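You operate a simulated robot arm through the tools that you are given. There is no shell and no other tool. Be economical: measure what you need, move in short steps, check, and stop when the job is done.

The job below is to be done with a simulated robot arm. You get a single attempt, and the scene is never put back.

Task
Soap the cloth, rub the soot off the lamp glass and cover the soap tin.
Fine: put the cloth back. What is to be rubbed or washed off counts as gone when no trace of it is left.

It is judged by the outcome, as a careful person would: the job done as asked, and still so three seconds after it is handed in. It fails if anything else is knocked over, pushed out of place, dropped, spilled or broken. Lids that push on must go on centred and level and be pressed home; caps that screw on are set level and turned clockwise until they are tight. Flat cloth is picked up by pressing the open fingertips on it (5 to 10 N) and closing them slowly along it; thin cloth reads only 2 to 8 mm in the jaws.

Robot
A 6-joint arm with a two-finger parallel gripper, fixed in place. Base frame: the origin is at the foot of the arm, x ahead of it, y to its left, z up; the work surface is at about z = 740. Readings come in mm, rad, newtons and seconds.
With the tool pointing down near the work surface it reaches from about 200 to 640 mm from the base axis. Its first joint turns from -1.152 to 1.152 rad. Payload 2.7 kg.
Tool frame: the origin (TCP) lies between the finger pads and is the grasp point; the fingertips stand 23 mm ahead of it; z points along the fingers, y is the line along which they close. Largest opening 94 mm; finger width 38, thickness 10; the body of the gripper, 54 by 96 mm, starts 39 mm behind the TCP.
Orientation is that of the tool frame in the base frame, as [roll, pitch, yaw] about the fixed x, y, z axes, in that order (R = Rz(yaw) Ry(pitch) Rx(roll)). With the fingers straight down and closing along the base's y, the tool's x points along the base's -x, its y along +y and its z along -z.

Tools
- The arm moves only by the tool move_arm. Its arguments are lists of equal length, an entry for each row: "slide": the shift along the tool's x, y, z in units of 300 mm (1.0 is 300 mm), a list of three; "turn": the turn, a rotation vector about the tool's x, y, z in units of 60 degrees (1.0 is 60 degrees), a list of three. In form: {"slide": [[tx, ty, tz], ...], "turn": [[wx, wy, wz], ...]}. A call has 1 to 12 rows; each row is the pose to reach, as a shift and turn from the pose commanded when the call began, along the tool's axes at that moment. "hand" is the finger opening in mm, from 0 to 94, set as the call begins (left out, the last holds). A call with a number of a shift or a turn outside -1 to 1 is refused whole. Each row takes 0.2 s and may step no farther than 50 mm and 0.15 rad from the row before; otherwise, or with a gripper value out of range, the whole call is refused. A pose out of reach is approached as far as the arm can. The call stops where the force on the tool passes 40 N (or 10 N more than at its start, if that is more) or the arm is blocked; 0.2 s more then pass. Each finger travels about 45 mm/s and halts on what it meets, pressing with about 24 N; the grip force reading is that of the motor and also rises with nothing between the fingers. The clock runs only during rows and for 0.2 s after the last one: add rows that repeat a pose to give the fingers time. The reply holds the time, the measured pose of the TCP, the force on the tool along the base axes, the opening and the grip force, in the units named above and with some noise, with the torque about the TCP (base axes, N m) and any sound that the robot's microphone picked up.
- Cameras (640 x 400 px; columns grow to the right, rows downward): "scene" is fixed at [82.3, -445.9, 1392.5]; the picture's right is [0.64, -0.77, 0.00], its down [-0.52, -0.43, -0.74] and it looks along [0.57, 0.47, -0.68] (base axes); focal length 349 px, centre (320, 200). "wrist" rides on the gripper at [86, 16, -74] in the tool frame; the picture's right is [-0.18, 0.98, 0.00], its down [-0.58, -0.11, -0.81] and it looks along [-0.79, -0.15, 0.59] (tool axes); focal length 243 px, centre (320, 200). There is no depth. A picture from a camera that has moved, and an enlarged one, comes with that camera's place and axes in the base frame and with its lens.
- grab_frame(camera): a new picture of that camera. No time passes.
- inspect(camera, box): a new picture of the part [left, top, right, bottom] of that camera's present view, enlarged. No time passes.
- hand_in(): hands the job in; it is judged then, once.

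Work in short steps. Places have to be worked out from the pictures, the camera data and where the tool is seen: move nearer, look again, correct. Check each grasp and each placing, and mend what went wrong. You have 120 turns and 84 pictures in all, those below and enlarged ones among them. Open the gripper and draw the arm clear of the work before you hand the job in, unless the task says otherwise; then end with one line.

The tools are called after "Emit:" by a JSON object that holds its "api" and its "payload". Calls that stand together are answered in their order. move_arm: Moves the arm, as the interface text tells. Its arguments: {"type":"object","properties":{"slide":{"type":"array","items":{"type":"array","items":{"type":"number"}}},"turn":{"type":"array","items":{"type":"array","items":{"type":"number"}}},"hand":{"type":"number"}},"required":["slide","turn"]} The other tools are called the same way: grab_frame (camera) takes a picture; inspect (camera, box) takes an enlarged picture of a part of a camera's view; hand_in () hands the job in.

At the start:

```text
clock: 0.0
ee_pos: [381.3, 2.6, 1038.3]
ee_rot: [3.141, 0.0, 3.141]
ft_force: [0.2, 0.4, -0.4]
torque: [-0.03, -0.01, 0.02]
opening: 94.1
finger_force: 0.1
```

scene: 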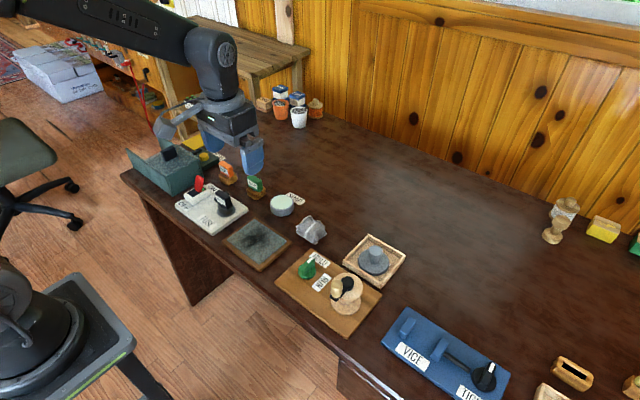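
wrist: 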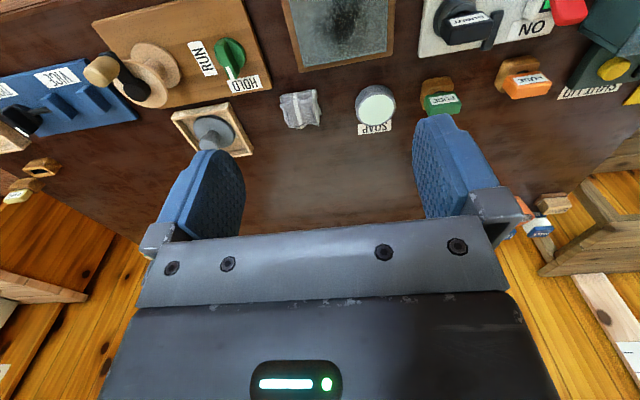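

I'll enlarge the parts of the scene holding the soap tin, cloth, sooty glass and lid before moving.

Emit:
{"api": "inspect", "payload": {"camera": "scene", "box": [210, 170, 420, 300]}}

Emit:
{"api": "inspect", "payload": {"camera": "wrist", "box": [160, 0, 420, 162]}}

```text
3.05 times, centred on (315, 235) of scene
camera zoom: at [82.3, -445.9, 1392.5], right [0.64, -0.77, 0.0], down [-0.52, -0.43, -0.74], along [0.57, 0.47, -0.68], focal length 1062 px, centre (335, 93)
```

zoom: 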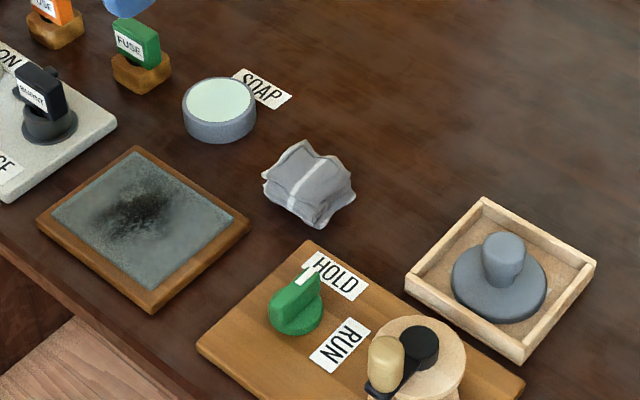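

```text
2.46 times, centred on (290, 81) of wrist
camera zoom: at [294.2, 16.7, 1112.3], right [0.18, 0.98, 0.0], down [0.58, -0.11, 0.81], along [0.79, -0.15, -0.59], focal length 597 px, centre (394, 493)
```

zoom: 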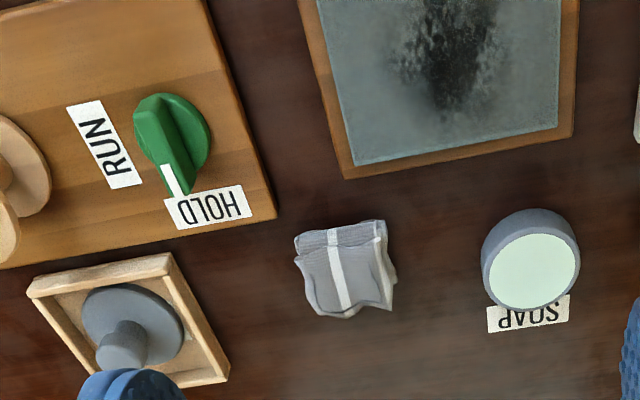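

The tin appears to be at about (540, 64), the folded cloth at (519, -59), the lid in its tray at (538, -229), and the glass at x 367-460, y -31 to 83. I'll move above the cloth and take a closer look.

Emit:
{"api": "move_arm", "payload": {"slide": [[-0.092, -0.041, 0.105], [-0.184, -0.083, 0.21], [-0.276, -0.124, 0.316], [-0.368, -0.165, 0.421], [-0.46, -0.207, 0.48], [-0.46, -0.207, 0.48]], "turn": [[0, 0, 0], [0, 0, 0], [0, 0, 0], [0, 0, 0], [0, 0, 0], [0, 0, 0]]}}

Emit:
{"api": "grab_frame", "payload": {"camera": "wrist"}}

Emit:
{"api": "inspect", "payload": {"camera": "scene", "box": [220, 170, 350, 280]}}

```text
clock: 1.4
ee_pos: [518.2, -58.7, 894.3]
ee_rot: [3.14, 0.0, 3.14]
ft_force: [-0.5, 0.0, -0.2]
torque: [0.02, 0.03, -0.03]
opening: 94.1
finger_force: 0.2
```

```text
79 pictures are left
camera wrist: at [431.5, -44.6, 968.0], right [0.18, 0.98, 0.0], down [0.58, -0.11, 0.81], along [0.79, -0.15, -0.59], focal length 243 px, centre (320, 200)
```

wrist: 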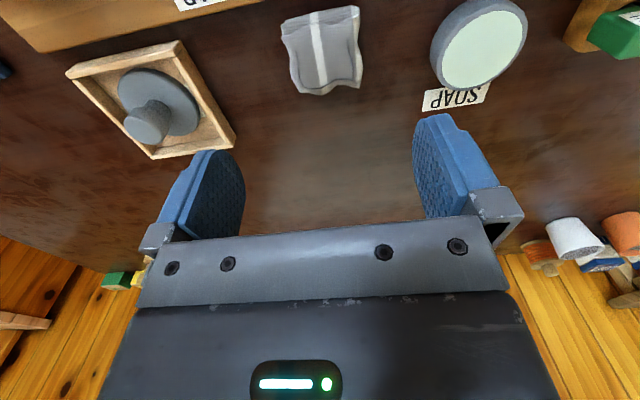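

```text
3.64 times, centred on (285, 225) of scene
camera zoom: at [82.3, -445.9, 1392.5], right [0.64, -0.77, 0.0], down [-0.52, -0.43, -0.74], along [0.57, 0.47, -0.68], focal length 1268 px, centre (447, 109)
```

zoom: 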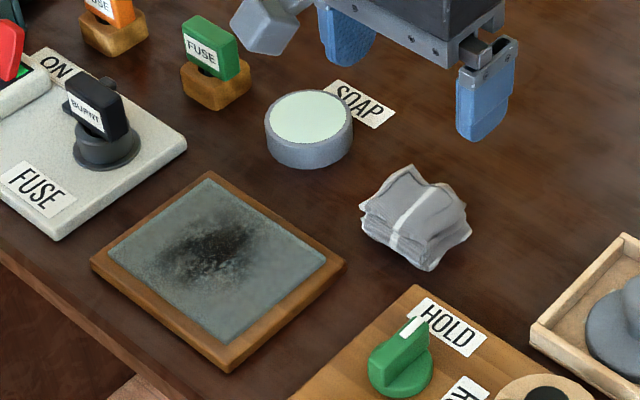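

The cloth is a folded pad about 58 mm square centred at (520, -58), aligned with the base axes and roughly 15 mm high. I'll set the opening to 40 mm and come down to just above it.

Emit:
{"api": "move_arm", "payload": {"slide": [[-0.006, 0, 0.12], [-0.006, 0, 0.24], [-0.006, 0, 0.34], [-0.006, 0, 0.34]], "turn": [[0, 0, 0], [0, 0, 0], [0, 0, 0], [0, 0, 0]], "hand": 40}}

Emit:
{"api": "inspect", "payload": {"camera": "scene", "box": [220, 170, 380, 270]}}

```text
clock: 2.3
ee_pos: [521.3, -59.0, 796.9]
ee_rot: [3.141, 0.001, -3.14]
ft_force: [-6.0, 0.3, 10.6]
torque: [0.06, 0.24, 0.03]
opening: 40.0
finger_force: 0.0
stopped in row 4: the force on the tool passed its limit at 43 N (the readings are from after the stop); the commanded pose is now the measured one
```

```text
4.00 times, centred on (300, 220) of scene
camera zoom: at [82.0, -445.9, 1392.6], right [0.64, -0.77, 0.0], down [-0.52, -0.43, -0.74], along [0.57, 0.47, -0.68], focal length 1394 px, centre (400, 120)
```

zoom: 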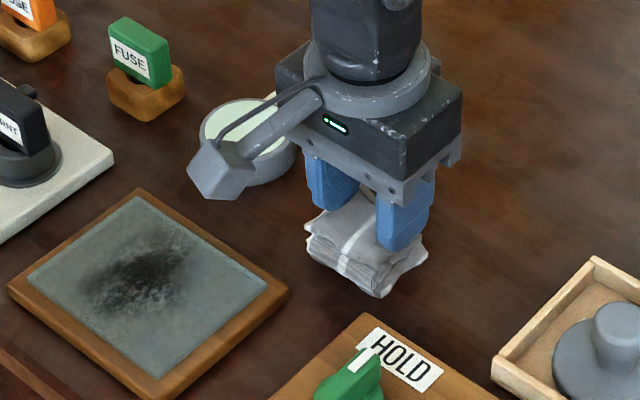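

The fingertips touched the pad at tip height of about 774, so it is thicker than I judged, and they now press at about 10 N. I'll close slowly in small steps.

Emit:
{"api": "move_arm", "payload": {"slide": [[0, 0, 0]], "turn": [[0, 0, 0]], "hand": 33}}

```text
clock: 2.7
ee_pos: [522.0, -59.6, 797.0]
ee_rot: [-3.141, 0.005, 3.141]
ft_force: [-2.1, 3.1, 12.0]
torque: [0.14, 0.11, 0.02]
opening: 35.7
finger_force: 2.9
```

The force is still about 12 N and the fingers are creeping in, so I'll raise about 0.5 mm to keep it below 10 N and continue closing.

Emit:
{"api": "move_arm", "payload": {"slide": [[0, 0, -0.002], [0, 0, -0.002]], "turn": [[0, 0, 0], [0, 0, 0]], "hand": 25}}

Emit:
{"api": "move_arm", "payload": {"slide": [[0, 0, 0], [0, 0, 0]], "turn": [[0, 0, 0], [0, 0, 0]], "hand": 16}}

```text
clock: 3.3
ee_pos: [522.4, -59.6, 795.4]
ee_rot: [3.141, 0.003, 3.141]
ft_force: [3.5, 3.1, 8.0]
torque: [0.13, -0.05, 0.02]
opening: 27.2
finger_force: 2.8
```

```text
clock: 3.9
ee_pos: [521.1, -58.9, 796.7]
ee_rot: [3.141, 0.002, 3.14]
ft_force: [1.3, 4.7, 10.4]
torque: [0.12, -0.03, 0.0]
opening: 18.1
finger_force: 2.4
```

Force stays around 8-10 N; I keep closing slowly until the jaws hold the cloth.

Emit:
{"api": "move_arm", "payload": {"slide": [[0, 0, 0], [0, 0, 0]], "turn": [[0, 0, 0], [0, 0, 0]], "hand": 8}}

Emit:
{"api": "move_arm", "payload": {"slide": [[0, 0, 0], [0, 0, 0], [0, 0, 0]], "turn": [[0, 0, 0], [0, 0, 0], [0, 0, 0]], "hand": 0}}

Emit:
{"api": "inspect", "payload": {"camera": "scene", "box": [220, 170, 380, 270]}}

```text
clock: 4.5
ee_pos: [520.8, -59.8, 795.7]
ee_rot: [-3.142, 0.003, -3.141]
ft_force: [1.3, 4.6, 12.9]
torque: [0.12, -0.03, 0.0]
opening: 11.0
finger_force: 3.4
```

```text
clock: 5.3
ee_pos: [521.5, -60.0, 796.4]
ee_rot: [-3.139, 0.0, -3.141]
ft_force: [0.4, 6.4, 13.2]
torque: [0.1, 0.0, 0.0]
opening: 0.0
finger_force: 24.1
```

```text
4.00 times, centred on (300, 220) of scene
camera zoom: at [82.1, -445.7, 1392.6], right [0.64, -0.77, 0.0], down [-0.52, -0.43, -0.74], along [0.57, 0.47, -0.68], focal length 1394 px, centre (400, 120)
```

zoom: 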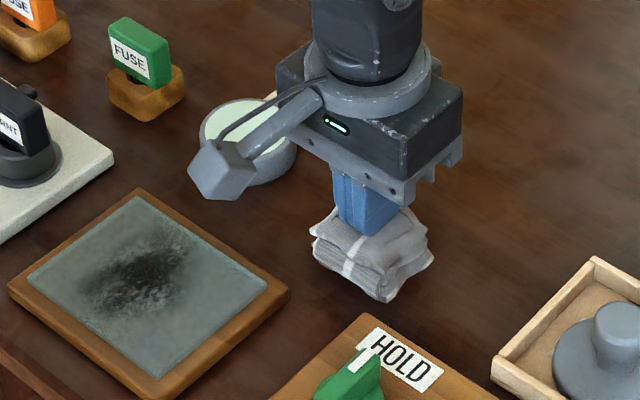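

The jaws closed to 0 on nothing: this is a thick pad that doesn't bunch, so I'll take it by its sides. I'll rise, open fully and look.

Emit:
{"api": "move_arm", "payload": {"slide": [[0, 0, -0.06], [0, 0, -0.16], [0, 0, -0.16], [0, 0, -0.16], [0, 0, -0.16]], "turn": [[0, 0, 0], [0, 0, 0], [0, 0, 0], [0, 0, 0], [0, 0, 0]], "hand": 94}}

Emit:
{"api": "grab_frame", "payload": {"camera": "wrist"}}

Emit:
{"api": "inspect", "payload": {"camera": "scene", "box": [220, 170, 380, 270]}}

```text
clock: 6.5
ee_pos: [521.6, -59.9, 844.7]
ee_rot: [3.141, 0.0, -3.141]
ft_force: [0.5, 0.5, -0.5]
torque: [-0.02, 0.06, -0.01]
opening: 93.8
finger_force: 0.1
```

```text
75 pictures are left
camera wrist: at [434.3, -44.6, 917.9], right [0.18, 0.98, 0.0], down [0.58, -0.11, 0.81], along [0.79, -0.15, -0.59], focal length 243 px, centre (320, 200)
```

wrist: 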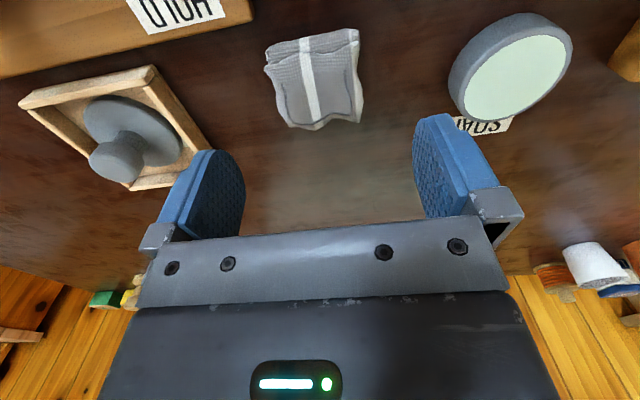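

```text
4.00 times, centred on (300, 220) of scene
camera zoom: at [82.3, -445.9, 1392.5], right [0.64, -0.77, 0.0], down [-0.52, -0.43, -0.74], along [0.57, 0.47, -0.68], focal length 1394 px, centre (400, 120)
```

zoom: 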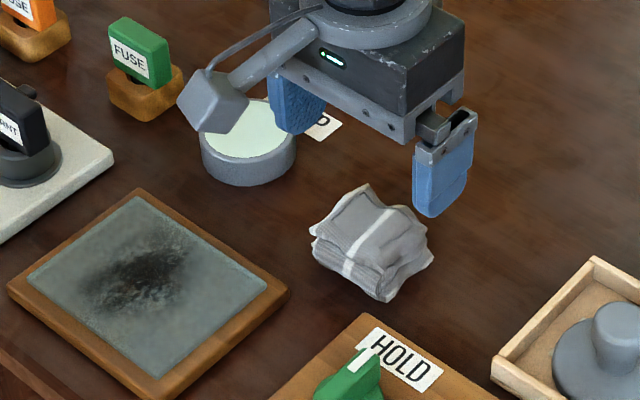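

The pad sits intact at about (515, -62). I'll straddle it with the open fingers, tips just above the table.

Emit:
{"api": "move_arm", "payload": {"slide": [[0.015, -0.007, 0.08], [0.015, -0.007, 0.16], [0.015, -0.007, 0.21], [0.015, -0.007, 0.248], [0.015, -0.007, 0.248]], "turn": [[0, 0, 0], [0, 0, 0], [0, 0, 0], [0, 0, 0], [0, 0, 0]], "hand": 94}}

Emit:
{"api": "inspect", "payload": {"camera": "scene", "box": [220, 170, 380, 270]}}

```text
clock: 7.7
ee_pos: [516.8, -62.2, 769.7]
ee_rot: [-3.14, 0.001, 3.141]
ft_force: [0.0, -0.3, 0.4]
torque: [0.03, 0.01, 0.01]
opening: 93.9
finger_force: 0.1
```

```text
4.00 times, centred on (300, 220) of scene
camera zoom: at [82.3, -445.9, 1392.5], right [0.64, -0.77, 0.0], down [-0.52, -0.43, -0.74], along [0.57, 0.47, -0.68], focal length 1394 px, centre (400, 120)
```

zoom: 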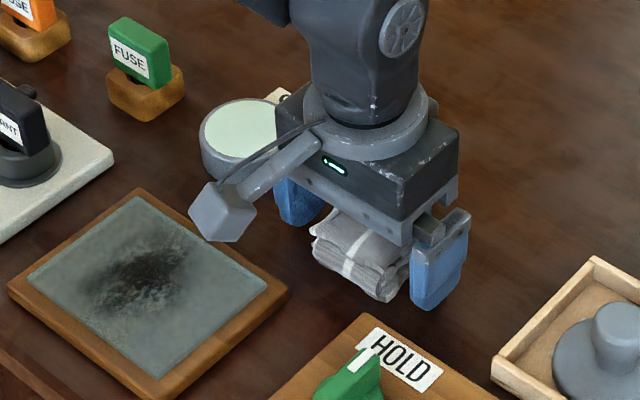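

The fingers straddle the pad without contact. I'll raise 8 mm so it protrudes below the tips for rubbing, then close.

Emit:
{"api": "move_arm", "payload": {"slide": [[0, 0, -0.027], [0, 0, -0.027], [0, 0, -0.027], [0, 0, -0.027], [0, 0, -0.027], [0, 0, -0.027]], "turn": [[0, 0, 0], [0, 0, 0], [0, 0, 0], [0, 0, 0], [0, 0, 0], [0, 0, 0]], "hand": 30}}

Emit:
{"api": "inspect", "payload": {"camera": "scene", "box": [220, 170, 380, 270]}}

```text
clock: 9.1
ee_pos: [516.5, -62.6, 778.1]
ee_rot: [-3.141, 0.003, 3.141]
ft_force: [0.0, 0.9, -0.2]
torque: [0.0, -0.04, -0.01]
opening: 57.0
finger_force: 23.7
```

```text
4.00 times, centred on (300, 220) of scene
camera zoom: at [82.3, -445.9, 1392.5], right [0.64, -0.77, 0.0], down [-0.52, -0.43, -0.74], along [0.57, 0.47, -0.68], focal length 1394 px, centre (400, 120)
```

zoom: 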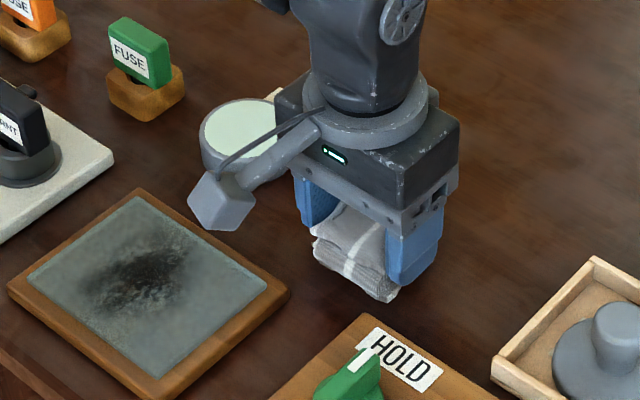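

The pad is held solidly with a 57 mm grip at 24 N. I'll lift it 60 mm and check.

Emit:
{"api": "move_arm", "payload": {"slide": [[0, 0, -0.06], [0, 0, -0.13], [0, 0, -0.2], [0, 0, -0.2]], "turn": [[0, 0, 0], [0, 0, 0], [0, 0, 0], [0, 0, 0]]}}

Emit:
{"api": "grab_frame", "payload": {"camera": "scene"}}

Emit:
{"api": "grab_frame", "payload": {"camera": "wrist"}}

```text
clock: 10.1
ee_pos: [517.0, -62.4, 837.6]
ee_rot: [-3.141, 0.0, 3.141]
ft_force: [-0.3, 0.2, -0.3]
torque: [-0.01, 0.03, 0.01]
opening: 56.9
finger_force: 24.3
```

```text
71 pictures are left
```

scene: 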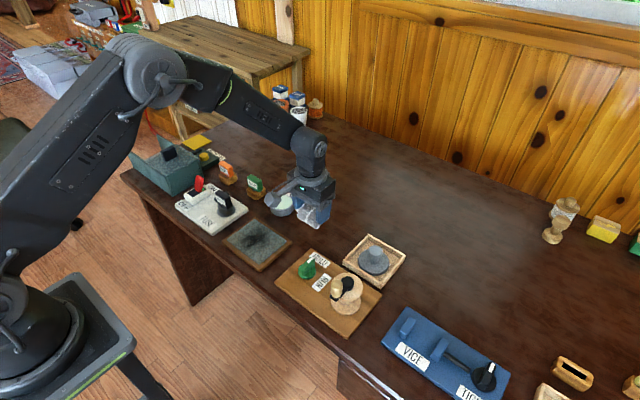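

```text
70 pictures are left
camera wrist: at [429.6, -47.1, 911.1], right [0.18, 0.98, 0.0], down [0.58, -0.11, 0.81], along [0.79, -0.15, -0.59], focal length 243 px, centre (320, 200)
```

wrist: 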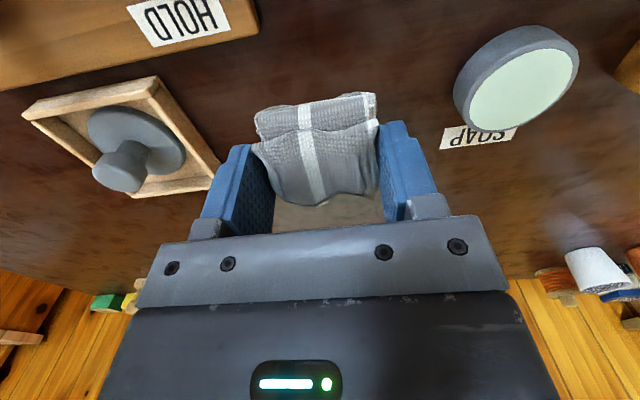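

The cloth is firmly in hand, its bottom about 38 mm below the TCP. I'll carry it over the soap at about (538, 64).

Emit:
{"api": "move_arm", "payload": {"slide": [[-0.023, 0.14, 0], [-0.046, 0.28, 0], [-0.07, 0.421, 0], [-0.07, 0.421, 0.05], [-0.07, 0.421, 0.09], [-0.07, 0.421, 0.09]], "turn": [[0, 0, 0], [0, 0, 0], [0, 0, 0], [0, 0, 0], [0, 0, 0], [0, 0, 0]]}}

Emit:
{"api": "inspect", "payload": {"camera": "scene", "box": [220, 150, 380, 250]}}

Emit:
{"api": "grab_frame", "payload": {"camera": "wrist"}}

```text
clock: 11.5
ee_pos: [538.3, 64.0, 810.7]
ee_rot: [3.141, 0.001, -3.14]
ft_force: [0.3, 0.3, 0.0]
torque: [0.06, -0.03, -0.01]
opening: 56.9
finger_force: 23.9
```

```text
4.00 times, centred on (300, 200) of scene
camera zoom: at [82.3, -445.9, 1392.5], right [0.64, -0.77, 0.0], down [-0.52, -0.43, -0.74], along [0.57, 0.47, -0.68], focal length 1394 px, centre (400, 200)
```

zoom: 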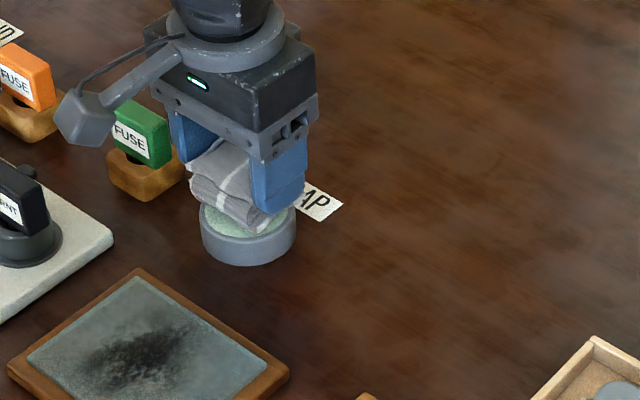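

```text
68 pictures are left
camera wrist: at [450.8, 79.1, 884.3], right [0.18, 0.98, 0.0], down [0.58, -0.11, 0.81], along [0.79, -0.15, -0.59], focal length 243 px, centre (320, 200)
```

wrist: 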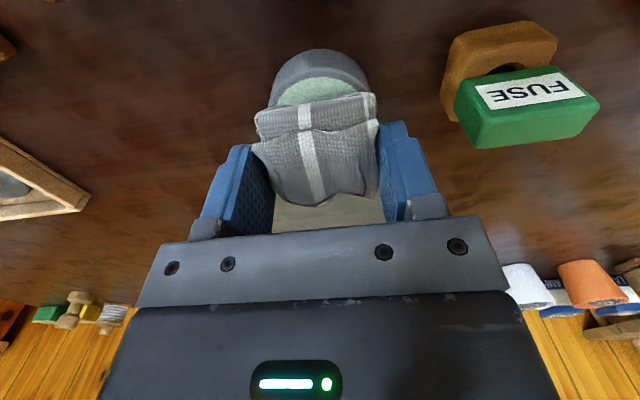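

The pad is centred over the tin and about 9 mm above it. I'll lower gently onto the soap.

Emit:
{"api": "move_arm", "payload": {"slide": [[0, 0, 0.01], [0, 0, 0.02], [0, 0, 0.027], [0, 0, 0.027]], "turn": [[0, 0, 0], [0, 0, 0], [0, 0, 0], [0, 0, 0]]}}

```text
clock: 12.5
ee_pos: [538.8, 64.9, 801.4]
ee_rot: [3.141, 0.001, 3.141]
ft_force: [-0.3, -0.2, -0.1]
torque: [0.02, 0.02, -0.04]
opening: 56.9
finger_force: 24.3
```

No contact yet, so I'll lower a few more millimetres.

Emit:
{"api": "move_arm", "payload": {"slide": [[0, 0, 0.005], [0, 0, 0.01], [0, 0, 0.013], [0, 0, 0.013]], "turn": [[0, 0, 0], [0, 0, 0], [0, 0, 0], [0, 0, 0]]}}

```text
clock: 13.5
ee_pos: [538.1, 64.5, 800.7]
ee_rot: [3.141, 0.001, -3.141]
ft_force: [-1.8, -0.7, 4.5]
torque: [-0.02, 0.08, 0.02]
opening: 57.0
finger_force: 24.4
```

Contact at 4.5 N. I'll rub gently with small strokes at about this pressure, so the tin doesn't shift.

Emit:
{"api": "move_arm", "payload": {"slide": [[0.01, 0, 0.003], [0.02, 0, 0.003], [0, 0, 0.003], [-0.02, 0, 0.003], [0, 0, 0.003], [0, 0.02, 0.003], [0, 0, 0.003], [0, -0.02, 0.003], [0, 0, 0.003], [0, 0, 0.003]], "turn": [[0, 0, 0], [0, 0, 0], [0, 0, 0], [0, 0, 0], [0, 0, 0], [0, 0, 0], [0, 0, 0], [0, 0, 0], [0, 0, 0], [0, 0, 0]]}}

Emit:
{"api": "inspect", "payload": {"camera": "scene", "box": [220, 150, 380, 250]}}

```text
clock: 15.7
ee_pos: [537.9, 62.8, 798.3]
ee_rot: [-3.14, 0.001, 3.141]
ft_force: [2.2, -13.7, 17.5]
torque: [-0.45, -0.1, -0.03]
opening: 56.9
finger_force: 23.6
```

```text
4.00 times, centred on (300, 200) of scene
camera zoom: at [82.0, -446.2, 1392.4], right [0.64, -0.77, 0.0], down [-0.52, -0.43, -0.74], along [0.57, 0.47, -0.68], focal length 1394 px, centre (400, 200)
```

zoom: 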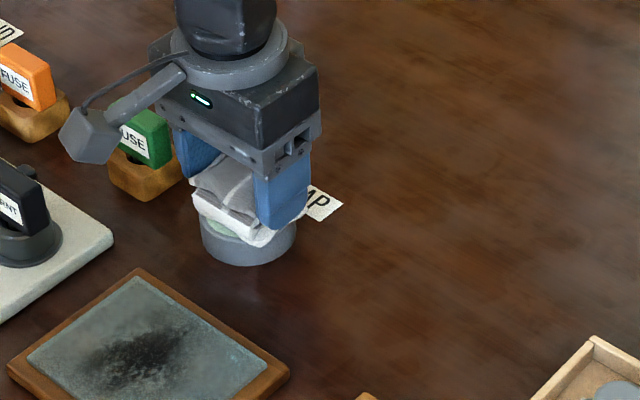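

The cloth's bottom layer has turned white with soap, and the tin hasn't moved. I'll lift off and check.

Emit:
{"api": "move_arm", "payload": {"slide": [[0, 0, -0.03], [0, 0, -0.1], [0, 0, -0.17], [0, 0, -0.17]], "turn": [[0, 0, 0], [0, 0, 0], [0, 0, 0], [0, 0, 0]]}}

Emit:
{"api": "inspect", "payload": {"camera": "scene", "box": [210, 150, 370, 280]}}

```text
clock: 16.7
ee_pos: [537.6, 64.7, 849.1]
ee_rot: [-3.14, 0.001, 3.14]
ft_force: [0.0, -0.2, 0.3]
torque: [0.0, -0.02, 0.01]
opening: 57.1
finger_force: 23.9
```

```text
3.08 times, centred on (290, 215) of scene
camera zoom: at [82.3, -445.9, 1392.5], right [0.64, -0.77, 0.0], down [-0.52, -0.43, -0.74], along [0.57, 0.47, -0.68], focal length 1072 px, centre (412, 154)
```

zoom: 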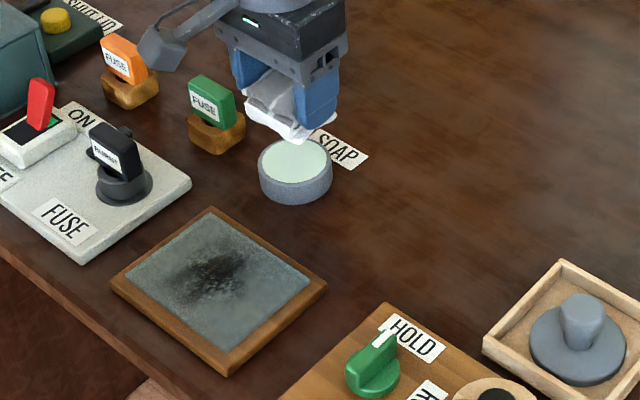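

The cloth is soapy and the soap tin is undisturbed. Next I'll go over the middle of the glass at about (414, 28) and lower partway.

Emit:
{"api": "move_arm", "payload": {"slide": [[0.14, -0.04, 0], [0.28, -0.08, 0], [0.412, -0.122, 0], [0.412, -0.122, 0.08], [0.412, -0.122, 0.15], [0.412, -0.122, 0.15]], "turn": [[0, 0, 0], [0, 0, 0], [0, 0, 0], [0, 0, 0], [0, 0, 0], [0, 0, 0]]}}

Emit:
{"api": "inspect", "payload": {"camera": "scene", "box": [200, 180, 330, 290]}}

Emit:
{"api": "grab_frame", "payload": {"camera": "wrist"}}

```text
clock: 18.1
ee_pos: [415.3, 27.9, 803.3]
ee_rot: [-3.141, 0.003, 3.14]
ft_force: [0.1, -0.3, 0.0]
torque: [-0.03, 0.01, 0.01]
opening: 56.9
finger_force: 24.3
```

```text
3.64 times, centred on (265, 235) of scene
camera zoom: at [82.3, -445.9, 1392.5], right [0.64, -0.77, 0.0], down [-0.52, -0.43, -0.74], along [0.57, 0.47, -0.68], focal length 1268 px, centre (520, 73)
```

zoom: 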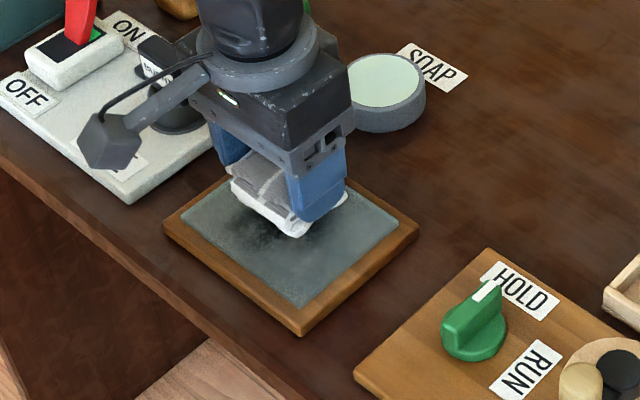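

```text
64 pictures are left
camera wrist: at [327.5, 42.6, 877.7], right [0.18, 0.98, 0.0], down [0.58, -0.11, 0.81], along [0.79, -0.15, -0.59], focal length 243 px, centre (320, 200)
```

wrist: 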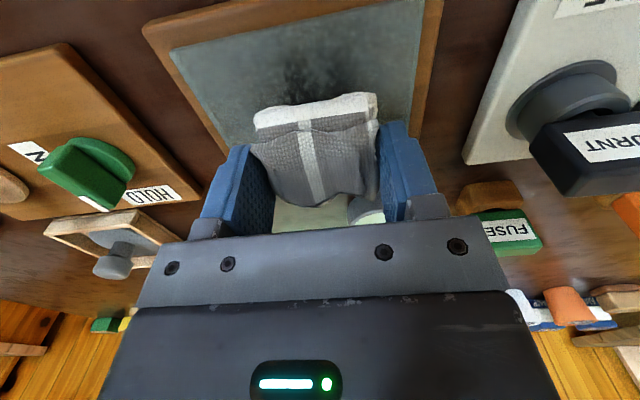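

Centred over the soot. I'll lower in small steps until contact.

Emit:
{"api": "move_arm", "payload": {"slide": [[0, 0, 0.013], [0, 0, 0.026], [0, 0, 0.033], [0, 0, 0.04], [0, 0, 0.04]], "turn": [[0, 0, 0], [0, 0, 0], [0, 0, 0], [0, 0, 0], [0, 0, 0]]}}

```text
clock: 19.3
ee_pos: [413.0, 28.9, 793.2]
ee_rot: [-3.141, 0.004, 3.139]
ft_force: [-6.7, 1.1, 22.2]
torque: [0.01, 0.06, -0.02]
opening: 56.9
finger_force: 23.8
```

Contact is firm at 22 N, so I'll back off about 2 mm for lighter pressure.

Emit:
{"api": "move_arm", "payload": {"slide": [[0, 0, -0.005], [0, 0, -0.005]], "turn": [[0, 0, 0], [0, 0, 0]]}}

```text
clock: 19.9
ee_pos: [414.5, 28.6, 792.3]
ee_rot: [3.141, 0.002, -3.141]
ft_force: [2.0, 0.1, 4.8]
torque: [0.03, -0.15, 0.02]
opening: 57.2
finger_force: 24.2
```

About 5 N now. I'll rub with strokes along x and y, then look.

Emit:
{"api": "move_arm", "payload": {"slide": [[0.03, 0, 0.002], [0.06, 0, 0.002], [0.03, 0, 0.002], [0, 0, 0.002], [-0.03, 0, 0.002], [-0.06, 0, 0.002], [-0.03, 0, 0.002], [0, 0, 0.002], [0, 0.04, 0.002], [0, 0.08, 0.002], [0, 0.04, 0.002], [0, 0, 0.002]], "turn": [[0, 0, 0], [0, 0, 0], [0, 0, 0], [0, 0, 0], [0, 0, 0], [0, 0, 0], [0, 0, 0], [0, 0, 0], [0, 0, 0], [0, 0, 0], [0, 0, 0], [0, 0, 0]]}}

Emit:
{"api": "inspect", "payload": {"camera": "scene", "box": [200, 180, 330, 290]}}

```text
clock: 22.5
ee_pos: [412.1, 27.0, 792.6]
ee_rot: [-3.141, 0.002, 3.141]
ft_force: [-0.1, -0.6, -0.1]
torque: [0.04, -0.01, -0.01]
opening: 57.0
finger_force: 23.9
```

```text
3.64 times, centred on (265, 235) of scene
camera zoom: at [82.3, -445.9, 1392.5], right [0.64, -0.77, 0.0], down [-0.52, -0.43, -0.74], along [0.57, 0.47, -0.68], focal length 1268 px, centre (520, 73)
```

zoom: 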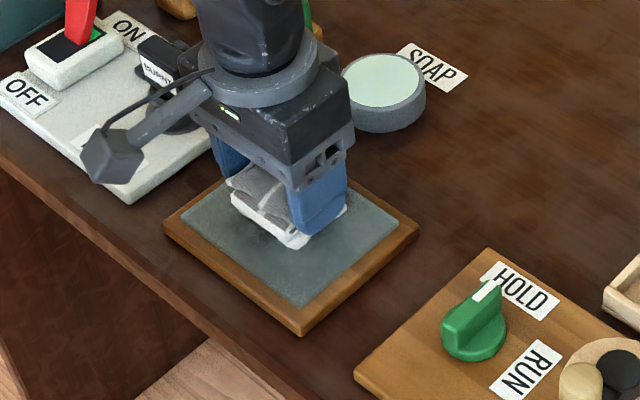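

The dark soot is mostly gone and the frame hasn't moved, but the contact force has dropped to zero. I'll press slightly more and cover the rest of the pane.

Emit:
{"api": "move_arm", "payload": {"slide": [[0.04, 0, 0.006], [0.07, 0.04, 0.006], [0.07, 0.09, 0.006], [0.07, 0.04, 0.006], [0.07, 0, 0.006], [0.07, -0.05, 0.006], [0.07, -0.09, 0.006], [0.03, -0.09, 0.006], [0, -0.09, 0.006], [0, -0.04, 0.006], [0, 0, 0.006], [0, 0, 0.006]], "turn": [[0, 0, 0], [0, 0, 0], [0, 0, 0], [0, 0, 0], [0, 0, 0], [0, 0, 0], [0, 0, 0], [0, 0, 0], [0, 0, 0], [0, 0, 0], [0, 0, 0], [0, 0, 0]]}}

Emit:
{"api": "move_arm", "payload": {"slide": [[0, 0.05, 0], [0, 0.09, 0], [-0.035, 0.09, 0], [-0.07, 0.09, 0], [-0.07, 0.05, 0], [-0.07, 0, 0], [-0.07, -0.05, 0], [-0.07, -0.09, 0], [-0.035, -0.09, 0], [0, -0.05, 0], [0, 0, 0], [0, 0, 0]], "turn": [[0, 0, 0], [0, 0, 0], [0, 0, 0], [0, 0, 0], [0, 0, 0], [0, 0, 0], [0, 0, 0], [0, 0, 0], [0, 0, 0], [0, 0, 0], [0, 0, 0], [0, 0, 0]]}}

Emit:
{"api": "inspect", "payload": {"camera": "scene", "box": [200, 180, 330, 290]}}

```text
clock: 24.3
ee_pos: [394.3, 2.2, 791.4]
ee_rot: [-3.14, -0.005, -3.14]
ft_force: [-4.2, 3.8, 7.1]
torque: [0.02, -0.07, 0.02]
opening: 56.7
finger_force: 23.9
stopped in row 8: the force on the tool passed its limit at 40 N (the readings are from after the stop); the commanded pose is now the measured one
```

```text
clock: 26.9
ee_pos: [394.9, 1.8, 791.3]
ee_rot: [-3.141, -0.005, -3.141]
ft_force: [-0.2, 0.2, 0.3]
torque: [0.02, 0.0, -0.03]
opening: 56.8
finger_force: 24.2
```

```text
3.64 times, centred on (265, 235) of scene
camera zoom: at [82.3, -445.9, 1392.5], right [0.64, -0.77, 0.0], down [-0.52, -0.43, -0.74], along [0.57, 0.47, -0.68], focal length 1268 px, centre (520, 73)
```

zoom: 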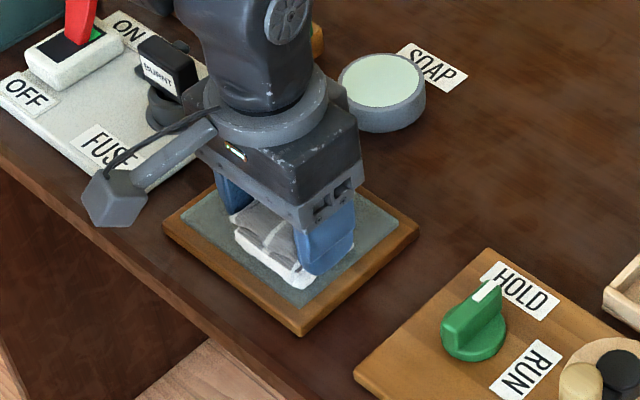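

It stopped early, likely where the pad's edge met the frame; the frame itself hasn't moved. I'll lift up and move aside to see the pane.

Emit:
{"api": "move_arm", "payload": {"slide": [[0, 0, -0.08], [0, 0, -0.18], [-0.1, -0.1, -0.2], [-0.2, -0.2, -0.2], [-0.25, -0.3, -0.2], [-0.25, -0.3, -0.2]], "turn": [[0, 0, 0], [0, 0, 0], [0, 0, 0], [0, 0, 0], [0, 0, 0], [0, 0, 0]]}}

Emit:
{"api": "inspect", "payload": {"camera": "scene", "box": [215, 205, 305, 275]}}

```text
clock: 28.3
ee_pos: [470.7, -88.7, 850.6]
ee_rot: [-3.141, -0.008, -3.14]
ft_force: [-0.8, 0.1, 0.1]
torque: [-0.03, 0.03, 0.02]
opening: 57.2
finger_force: 24.0
```

```text
5.71 times, centred on (260, 240) of scene
camera zoom: at [82.3, -445.9, 1392.5], right [0.64, -0.77, 0.0], down [-0.52, -0.43, -0.74], along [0.57, 0.47, -0.68], focal length 1992 px, centre (663, -29)
```

zoom: 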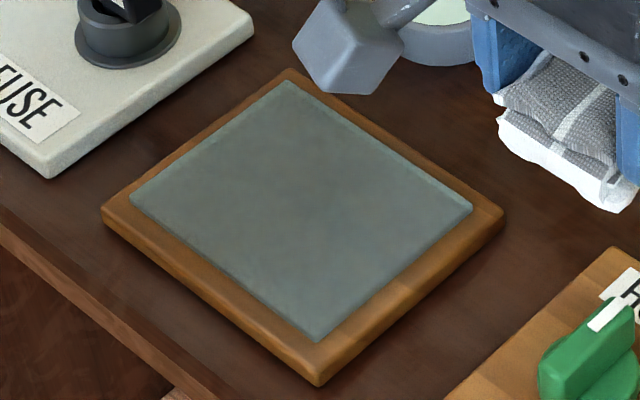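

The pane looks clean. I'll zoom in closer with the scene camera to check for faint remains in the middle.

Emit:
{"api": "inspect", "payload": {"camera": "scene", "box": [238, 222, 284, 258]}}

Emit:
{"api": "grab_frame", "payload": {"camera": "wrist"}}

```text
11.11 times, centred on (261, 240) of scene
camera zoom: at [82.3, -445.9, 1392.5], right [0.64, -0.77, 0.0], down [-0.52, -0.43, -0.74], along [0.57, 0.47, -0.68], focal length 3873 px, centre (976, -244)
```

zoom: 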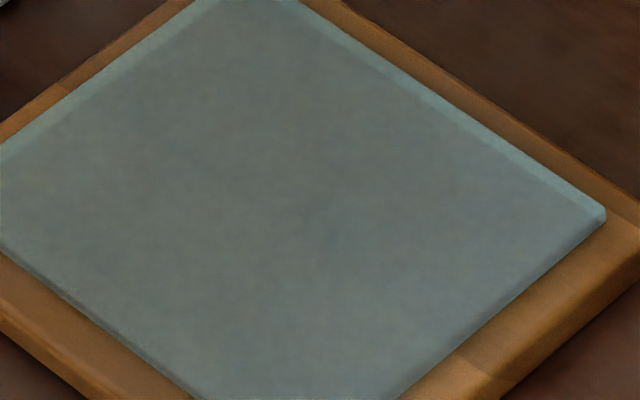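

```text
59 pictures are left
camera wrist: at [384.2, -74.5, 925.5], right [0.18, 0.98, 0.0], down [0.59, -0.11, 0.8], along [0.79, -0.15, -0.6], focal length 243 px, centre (320, 200)
```

wrist: 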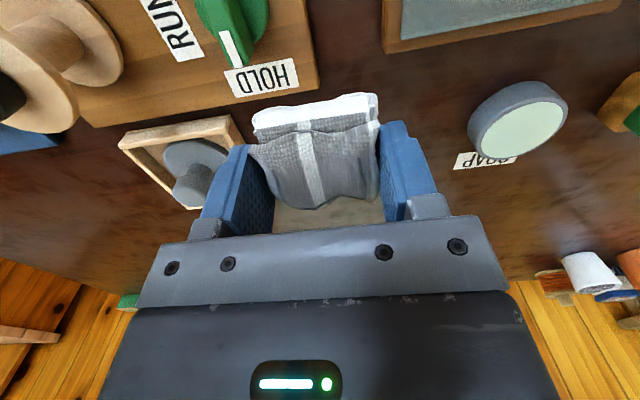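

The pane looks uniform, but since no trace may remain I'll do one more full pass. I'll go back over the glass centre just above contact.

Emit:
{"api": "move_arm", "payload": {"slide": [[0.06, 0.13, 0], [0.12, 0.26, 0], [0.189, 0.389, 0], [0.189, 0.389, 0.09], [0.189, 0.389, 0.175], [0.189, 0.389, 0.175]], "turn": [[0, 0, 0], [0, 0, 0], [0, 0, 0], [0, -0.004, 0], [0, -0.008, 0], [0, -0.008, 0]]}}

Emit:
{"api": "move_arm", "payload": {"slide": [[0, 0, 0.007], [0, 0, 0.014], [0, 0, 0.02], [0, 0, 0.02]], "turn": [[0, 0, 0], [0, 0, 0], [0, 0, 0], [0, 0, 0]]}}

```text
clock: 29.7
ee_pos: [412.4, 27.8, 798.0]
ee_rot: [3.141, 0.004, -3.141]
ft_force: [0.2, -0.6, 0.3]
torque: [0.0, 0.0, -0.01]
opening: 56.6
finger_force: 24.2
```

```text
clock: 30.7
ee_pos: [412.6, 27.4, 792.9]
ee_rot: [-3.141, 0.003, -3.141]
ft_force: [0.5, -0.3, 0.0]
torque: [0.0, -0.04, 0.02]
opening: 56.9
finger_force: 24.2
```

No contact yet; I'll lower another 2-3 mm.

Emit:
{"api": "move_arm", "payload": {"slide": [[0, 0, 0.004], [0, 0, 0.008], [0, 0, 0.008]], "turn": [[0, 0, 0], [0, 0, 0], [0, 0, 0]]}}

```text
clock: 31.5
ee_pos: [413.2, 28.0, 790.7]
ee_rot: [-3.141, 0.004, -3.14]
ft_force: [-1.6, -1.2, 10.8]
torque: [-0.02, 0.26, 0.03]
opening: 56.9
finger_force: 24.1
```

Contact at about 11 N. I'll rub a serpentine over the pane in smaller reaches (±20 mm).

Emit:
{"api": "move_arm", "payload": {"slide": [[-0.03, 0.03, -0.001], [-0.06, 0.07, -0.001], [-0.06, 0.03, -0.001], [-0.06, -0.02, -0.001], [-0.06, -0.07, -0.001], [-0.02, -0.07, -0.001], [-0.01, -0.02, -0.001], [0, 0.03, -0.001], [0, 0.07, -0.001], [0.03, 0.03, -0.001], [0.03, 0, -0.001], [0, 0, -0.001]], "turn": [[0, 0, 0], [0, 0, 0], [0, 0, 0], [0, 0, 0], [0, 0, 0], [0, 0, 0], [0, 0, 0], [0, 0, 0], [0, 0, 0], [0, 0, 0], [0, 0, 0], [0, 0, 0]]}}

```text
clock: 34.1
ee_pos: [410.6, 27.1, 790.1]
ee_rot: [-3.139, -0.004, -3.141]
ft_force: [-17.3, 1.6, 21.7]
torque: [0.02, 0.32, -0.01]
opening: 56.6
finger_force: 23.9
```

That pass ran fully. One more over the centre and the near side, slightly lighter.

Emit:
{"api": "move_arm", "payload": {"slide": [[0.02, 0.03, -0.004], [0.05, 0.06, -0.004], [0.05, 0.02, -0.004], [0.05, -0.02, -0.004], [0.05, -0.06, -0.004], [0.02, -0.06, -0.004], [0, -0.02, -0.004], [0, 0.03, -0.004], [-0.03, 0.02, -0.004], [-0.03, -0.02, -0.004], [0, 0, -0.004], [0, 0, -0.02]], "turn": [[0, 0, 0], [0, 0, 0], [0, 0, 0], [0, 0, 0], [0, 0, 0], [0, 0, 0], [0, 0, 0], [0, 0, 0], [0, 0, 0], [0, 0, 0], [0, 0, 0], [0, 0, 0]]}}

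```text
clock: 36.7
ee_pos: [413.0, 27.3, 796.8]
ee_rot: [3.141, 0.001, -3.141]
ft_force: [0.4, -0.3, -0.5]
torque: [0.0, 0.01, 0.01]
opening: 57.0
finger_force: 23.4
```

Lifting off and carrying the cloth above its original place at (519, -60), then I'll look at the pane.

Emit:
{"api": "move_arm", "payload": {"slide": [[0, 0, -0.09], [0, 0, -0.18], [-0.09, -0.073, -0.18], [-0.18, -0.146, -0.18], [-0.27, -0.22, -0.18], [-0.353, -0.291, -0.18], [-0.353, -0.291, -0.18]], "turn": [[0, 0, 0], [0, 0, 0], [0, 0, 0], [0, 0, 0], [0, 0, 0], [0, 0, 0], [0, 0, 0]]}}

Emit:
{"api": "inspect", "payload": {"camera": "scene", "box": [215, 205, 305, 275]}}

Emit:
{"api": "inspect", "payload": {"camera": "scene", "box": [220, 150, 380, 250]}}

```text
clock: 38.3
ee_pos: [518.8, -60.4, 850.3]
ee_rot: [-3.141, 0.001, -3.14]
ft_force: [0.1, -0.4, -0.4]
torque: [-0.01, -0.02, -0.02]
opening: 57.1
finger_force: 24.1
```

```text
5.71 times, centred on (260, 240) of scene
camera zoom: at [82.3, -445.9, 1392.5], right [0.64, -0.77, 0.0], down [-0.52, -0.43, -0.74], along [0.57, 0.47, -0.68], focal length 1992 px, centre (663, -29)
```

zoom: 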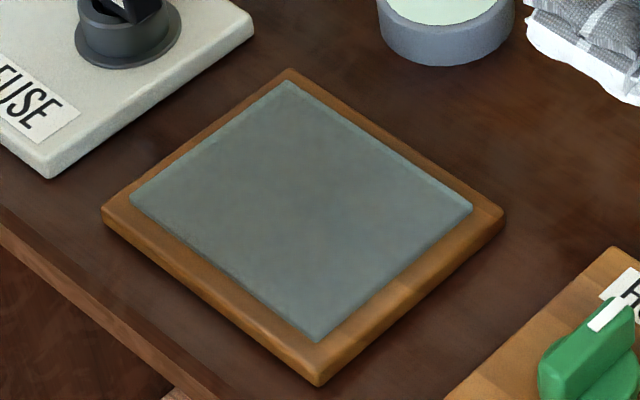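

```text
4.00 times, centred on (300, 200) of scene
camera zoom: at [82.3, -445.9, 1392.5], right [0.64, -0.77, 0.0], down [-0.52, -0.43, -0.74], along [0.57, 0.47, -0.68], focal length 1394 px, centre (400, 200)
```

zoom: 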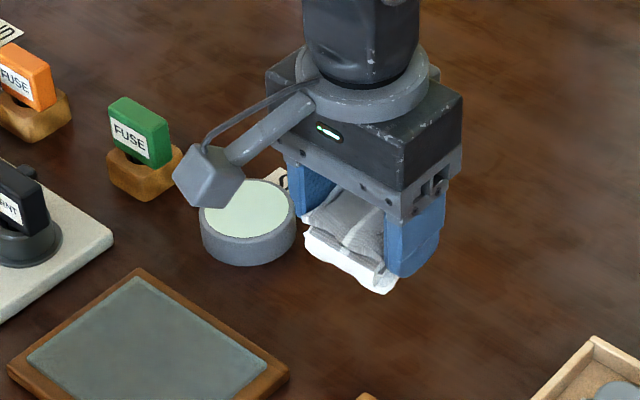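

The pane is unchanged from the previous check, so this is its clean look. Next I'll set the cloth down at its old spot.

Emit:
{"api": "move_arm", "payload": {"slide": [[0, 0, 0.08], [0, 0, 0.16], [0, 0, 0.22], [0, 0, 0.235], [0, 0, 0.235]], "turn": [[0, 0, 0], [0, 0, 0], [0, 0, 0], [0, 0, 0], [0, 0, 0]]}}

```text
clock: 39.5
ee_pos: [519.5, -58.3, 779.3]
ee_rot: [3.141, 0.002, -3.14]
ft_force: [-0.3, -0.4, -0.4]
torque: [-0.03, -0.02, -0.02]
opening: 57.0
finger_force: 23.8
```

Not touching yet, so I'll go down a little further until it bears.

Emit:
{"api": "move_arm", "payload": {"slide": [[0, 0, 0.004], [0, 0, 0.008], [0, 0, 0.012], [0, 0, 0.012]], "turn": [[0, 0, 0], [0, 0, 0], [0, 0, 0], [0, 0, 0]]}}

```text
clock: 40.5
ee_pos: [519.6, -58.4, 775.4]
ee_rot: [3.142, 0.004, -3.14]
ft_force: [-0.2, -0.4, -0.7]
torque: [-0.02, 0.02, 0.0]
opening: 56.8
finger_force: 23.7
```

Emit:
{"api": "move_arm", "payload": {"slide": [[0, 0, 0.004], [0, 0, 0.008], [0, 0, 0.008]], "turn": [[0, 0, 0], [0, 0, 0], [0, 0, 0]]}}

```text
clock: 41.3
ee_pos: [520.6, -58.1, 774.3]
ee_rot: [-3.141, 0.001, -3.139]
ft_force: [0.4, 0.4, 0.9]
torque: [0.01, 0.02, 0.03]
opening: 56.8
finger_force: 24.5
```

It is within about a millimetre of bearing on the table. I'll lower 1 mm more, open slowly and rise straight up.

Emit:
{"api": "move_arm", "payload": {"slide": [[0, 0, 0.004], [0, 0, 0.004]], "turn": [[0, 0, 0], [0, 0, 0]]}}

Emit:
{"api": "move_arm", "payload": {"slide": [[0, 0, 0], [0, 0, 0], [0, 0, 0], [0, 0, 0]], "turn": [[0, 0, 0], [0, 0, 0], [0, 0, 0], [0, 0, 0]], "hand": 90}}

Emit:
{"api": "move_arm", "payload": {"slide": [[0, 0, -0.1], [0, 0, -0.2], [0, 0, -0.32], [0, 0, -0.45], [0, 0, -0.45]], "turn": [[0, 0, 0], [0, 0, 0], [0, 0, 0], [0, 0, 0], [0, 0, 0]]}}

Emit:
{"api": "inspect", "payload": {"camera": "scene", "box": [210, 170, 420, 300]}}

```text
clock: 41.9
ee_pos: [520.0, -59.2, 773.1]
ee_rot: [3.14, 0.002, -3.14]
ft_force: [-1.3, 0.2, 3.6]
torque: [0.04, 0.06, -0.01]
opening: 57.0
finger_force: 24.1
```

```text
clock: 42.9
ee_pos: [519.8, -59.0, 772.3]
ee_rot: [-3.142, 0.003, -3.14]
ft_force: [-0.3, 0.4, 0.7]
torque: [0.01, 0.04, 0.01]
opening: 90.0
finger_force: 0.0
```

```text
clock: 44.1
ee_pos: [518.9, -59.7, 907.4]
ee_rot: [3.141, 0.002, -3.139]
ft_force: [0.9, 0.2, 0.6]
torque: [0.0, 0.03, -0.01]
opening: 89.8
finger_force: 0.1
```

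```text
3.05 times, centred on (315, 235) of scene
camera zoom: at [82.2, -445.9, 1392.5], right [0.64, -0.77, 0.0], down [-0.52, -0.43, -0.74], along [0.57, 0.47, -0.68], focal length 1062 px, centre (335, 93)
```

zoom: 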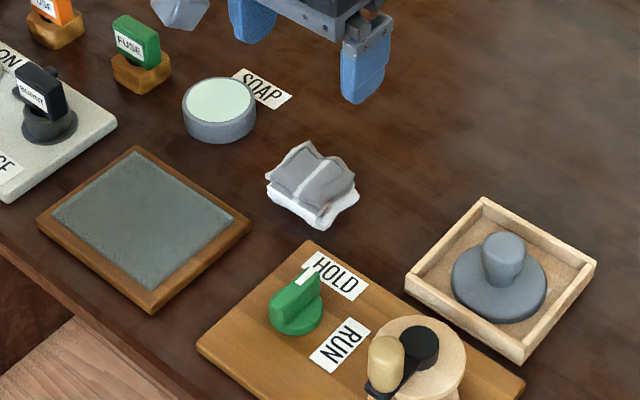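

The cloth is back at its place and the glass is clean. Next is the lid: I'll move above the tray at about (538, -226) and look.

Emit:
{"api": "move_arm", "payload": {"slide": [[-0.015, -0.14, 0], [-0.03, -0.28, 0], [-0.045, -0.42, 0], [-0.063, -0.553, 0], [-0.063, -0.553, 0.03], [-0.063, -0.553, 0.03]], "turn": [[0, 0, 0], [0, 0, 0], [0, 0, 0], [0, 0, 0], [0, 0, 0], [0, 0, 0]], "hand": 60}}

Emit:
{"api": "grab_frame", "payload": {"camera": "wrist"}}

Emit:
{"api": "inspect", "payload": {"camera": "scene", "box": [310, 190, 440, 300]}}

```text
clock: 45.5
ee_pos: [537.8, -226.3, 899.1]
ee_rot: [-3.139, 0.0, -3.138]
ft_force: [0.0, 0.1, 0.4]
torque: [0.01, -0.03, 0.03]
opening: 59.9
finger_force: 0.0
```

```text
55 pictures are left
camera wrist: at [450.9, -211.0, 973.4], right [0.18, 0.98, 0.0], down [0.58, -0.11, 0.81], along [0.79, -0.15, -0.59], focal length 243 px, centre (320, 200)
```

wrist: 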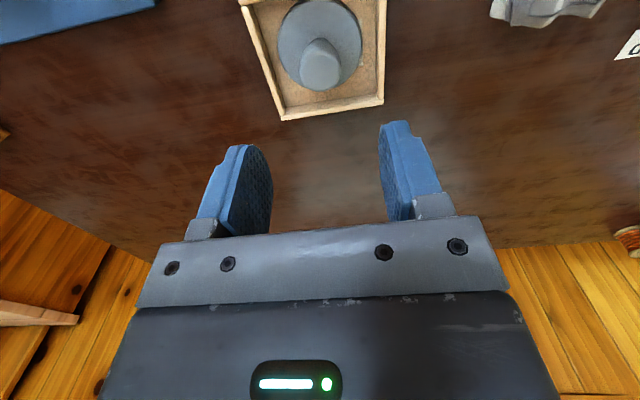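

```text
3.64 times, centred on (375, 245) of scene
camera zoom: at [82.2, -445.9, 1392.5], right [0.64, -0.77, 0.0], down [-0.52, -0.43, -0.74], along [0.57, 0.47, -0.68], focal length 1268 px, centre (120, 36)
```

zoom: 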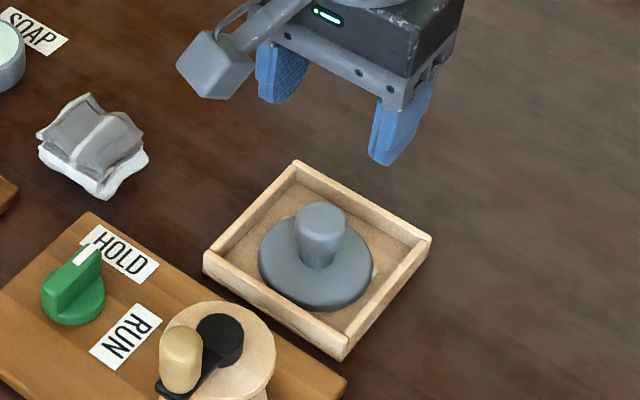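

I put the knob axis at (535, -228), its top at about 793 and its diameter at about 30 mm. I'll descend so the tips stop above the lid's disc.

Emit:
{"api": "move_arm", "payload": {"slide": [[0.009, -0.005, 0.12], [0.009, -0.005, 0.24], [0.009, -0.005, 0.31], [0.009, -0.005, 0.35], [0.009, -0.005, 0.35]], "turn": [[0, 0, 0], [0, 0, 0], [0, 0, 0], [0, 0, 0], [0, 0, 0]]}}

Emit:
{"api": "inspect", "payload": {"camera": "scene", "box": [310, 190, 440, 300]}}

Emit:
{"api": "inspect", "payload": {"camera": "wrist", "box": [180, 20, 460, 240]}}

```text
clock: 46.7
ee_pos: [535.7, -227.1, 794.0]
ee_rot: [-3.139, 0.003, -3.14]
ft_force: [0.8, 0.4, 0.0]
torque: [0.0, -0.01, 0.05]
opening: 59.9
finger_force: 0.1
```

```text
3.64 times, centred on (375, 245) of scene
camera zoom: at [82.3, -445.9, 1392.5], right [0.64, -0.77, 0.0], down [-0.52, -0.43, -0.74], along [0.57, 0.47, -0.68], focal length 1268 px, centre (120, 36)
```

zoom: 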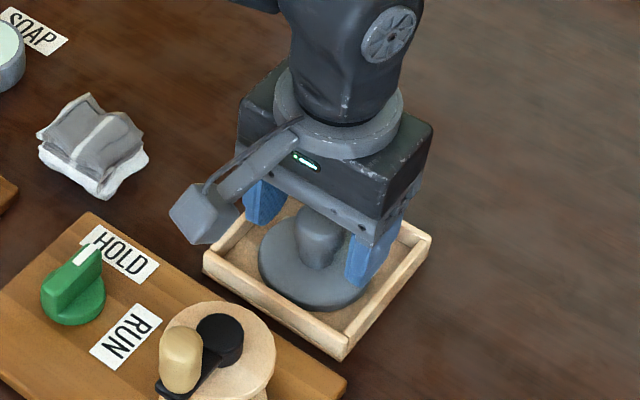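

```text
1.82 times, centred on (320, 130) of wrist
camera zoom: at [448.6, -212.1, 868.2], right [0.18, 0.98, 0.0], down [0.58, -0.11, 0.81], along [0.79, -0.15, -0.59], focal length 441 px, centre (320, 327)
```

zoom: 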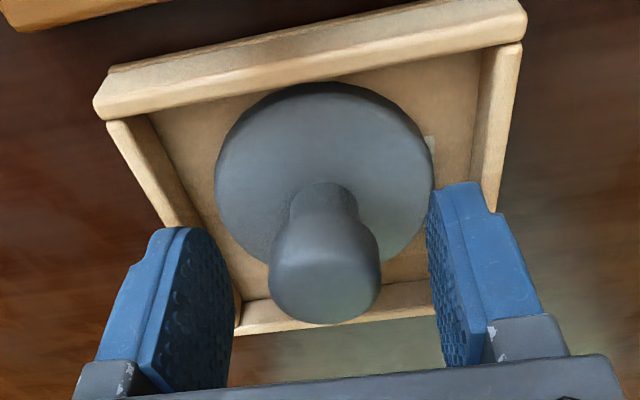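

The knob is midway between the fingers. I'll lower 3 mm and close gently on its head.

Emit:
{"api": "move_arm", "payload": {"slide": [[0, 0, 0.012], [0, 0, 0.012], [0, 0, 0.012], [0, 0, 0.012], [0, 0, 0.012]], "turn": [[0, 0, 0], [0, 0, 0], [0, 0, 0], [0, 0, 0], [0, 0, 0]], "hand": 20}}

Emit:
{"api": "inspect", "payload": {"camera": "wrist", "box": [180, 20, 460, 240]}}

```text
clock: 47.9
ee_pos: [535.9, -226.5, 791.1]
ee_rot: [-3.139, 0.003, -3.14]
ft_force: [0.2, 0.0, 2.1]
torque: [0.03, -0.02, 0.0]
opening: 30.8
finger_force: 24.5
```

```text
1.82 times, centred on (320, 130) of wrist
camera zoom: at [448.5, -211.9, 864.8], right [0.18, 0.98, 0.0], down [0.58, -0.11, 0.81], along [0.79, -0.15, -0.59], focal length 441 px, centre (320, 327)
```

zoom: 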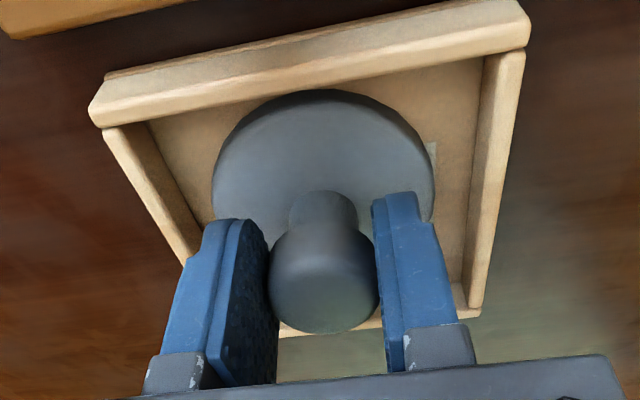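

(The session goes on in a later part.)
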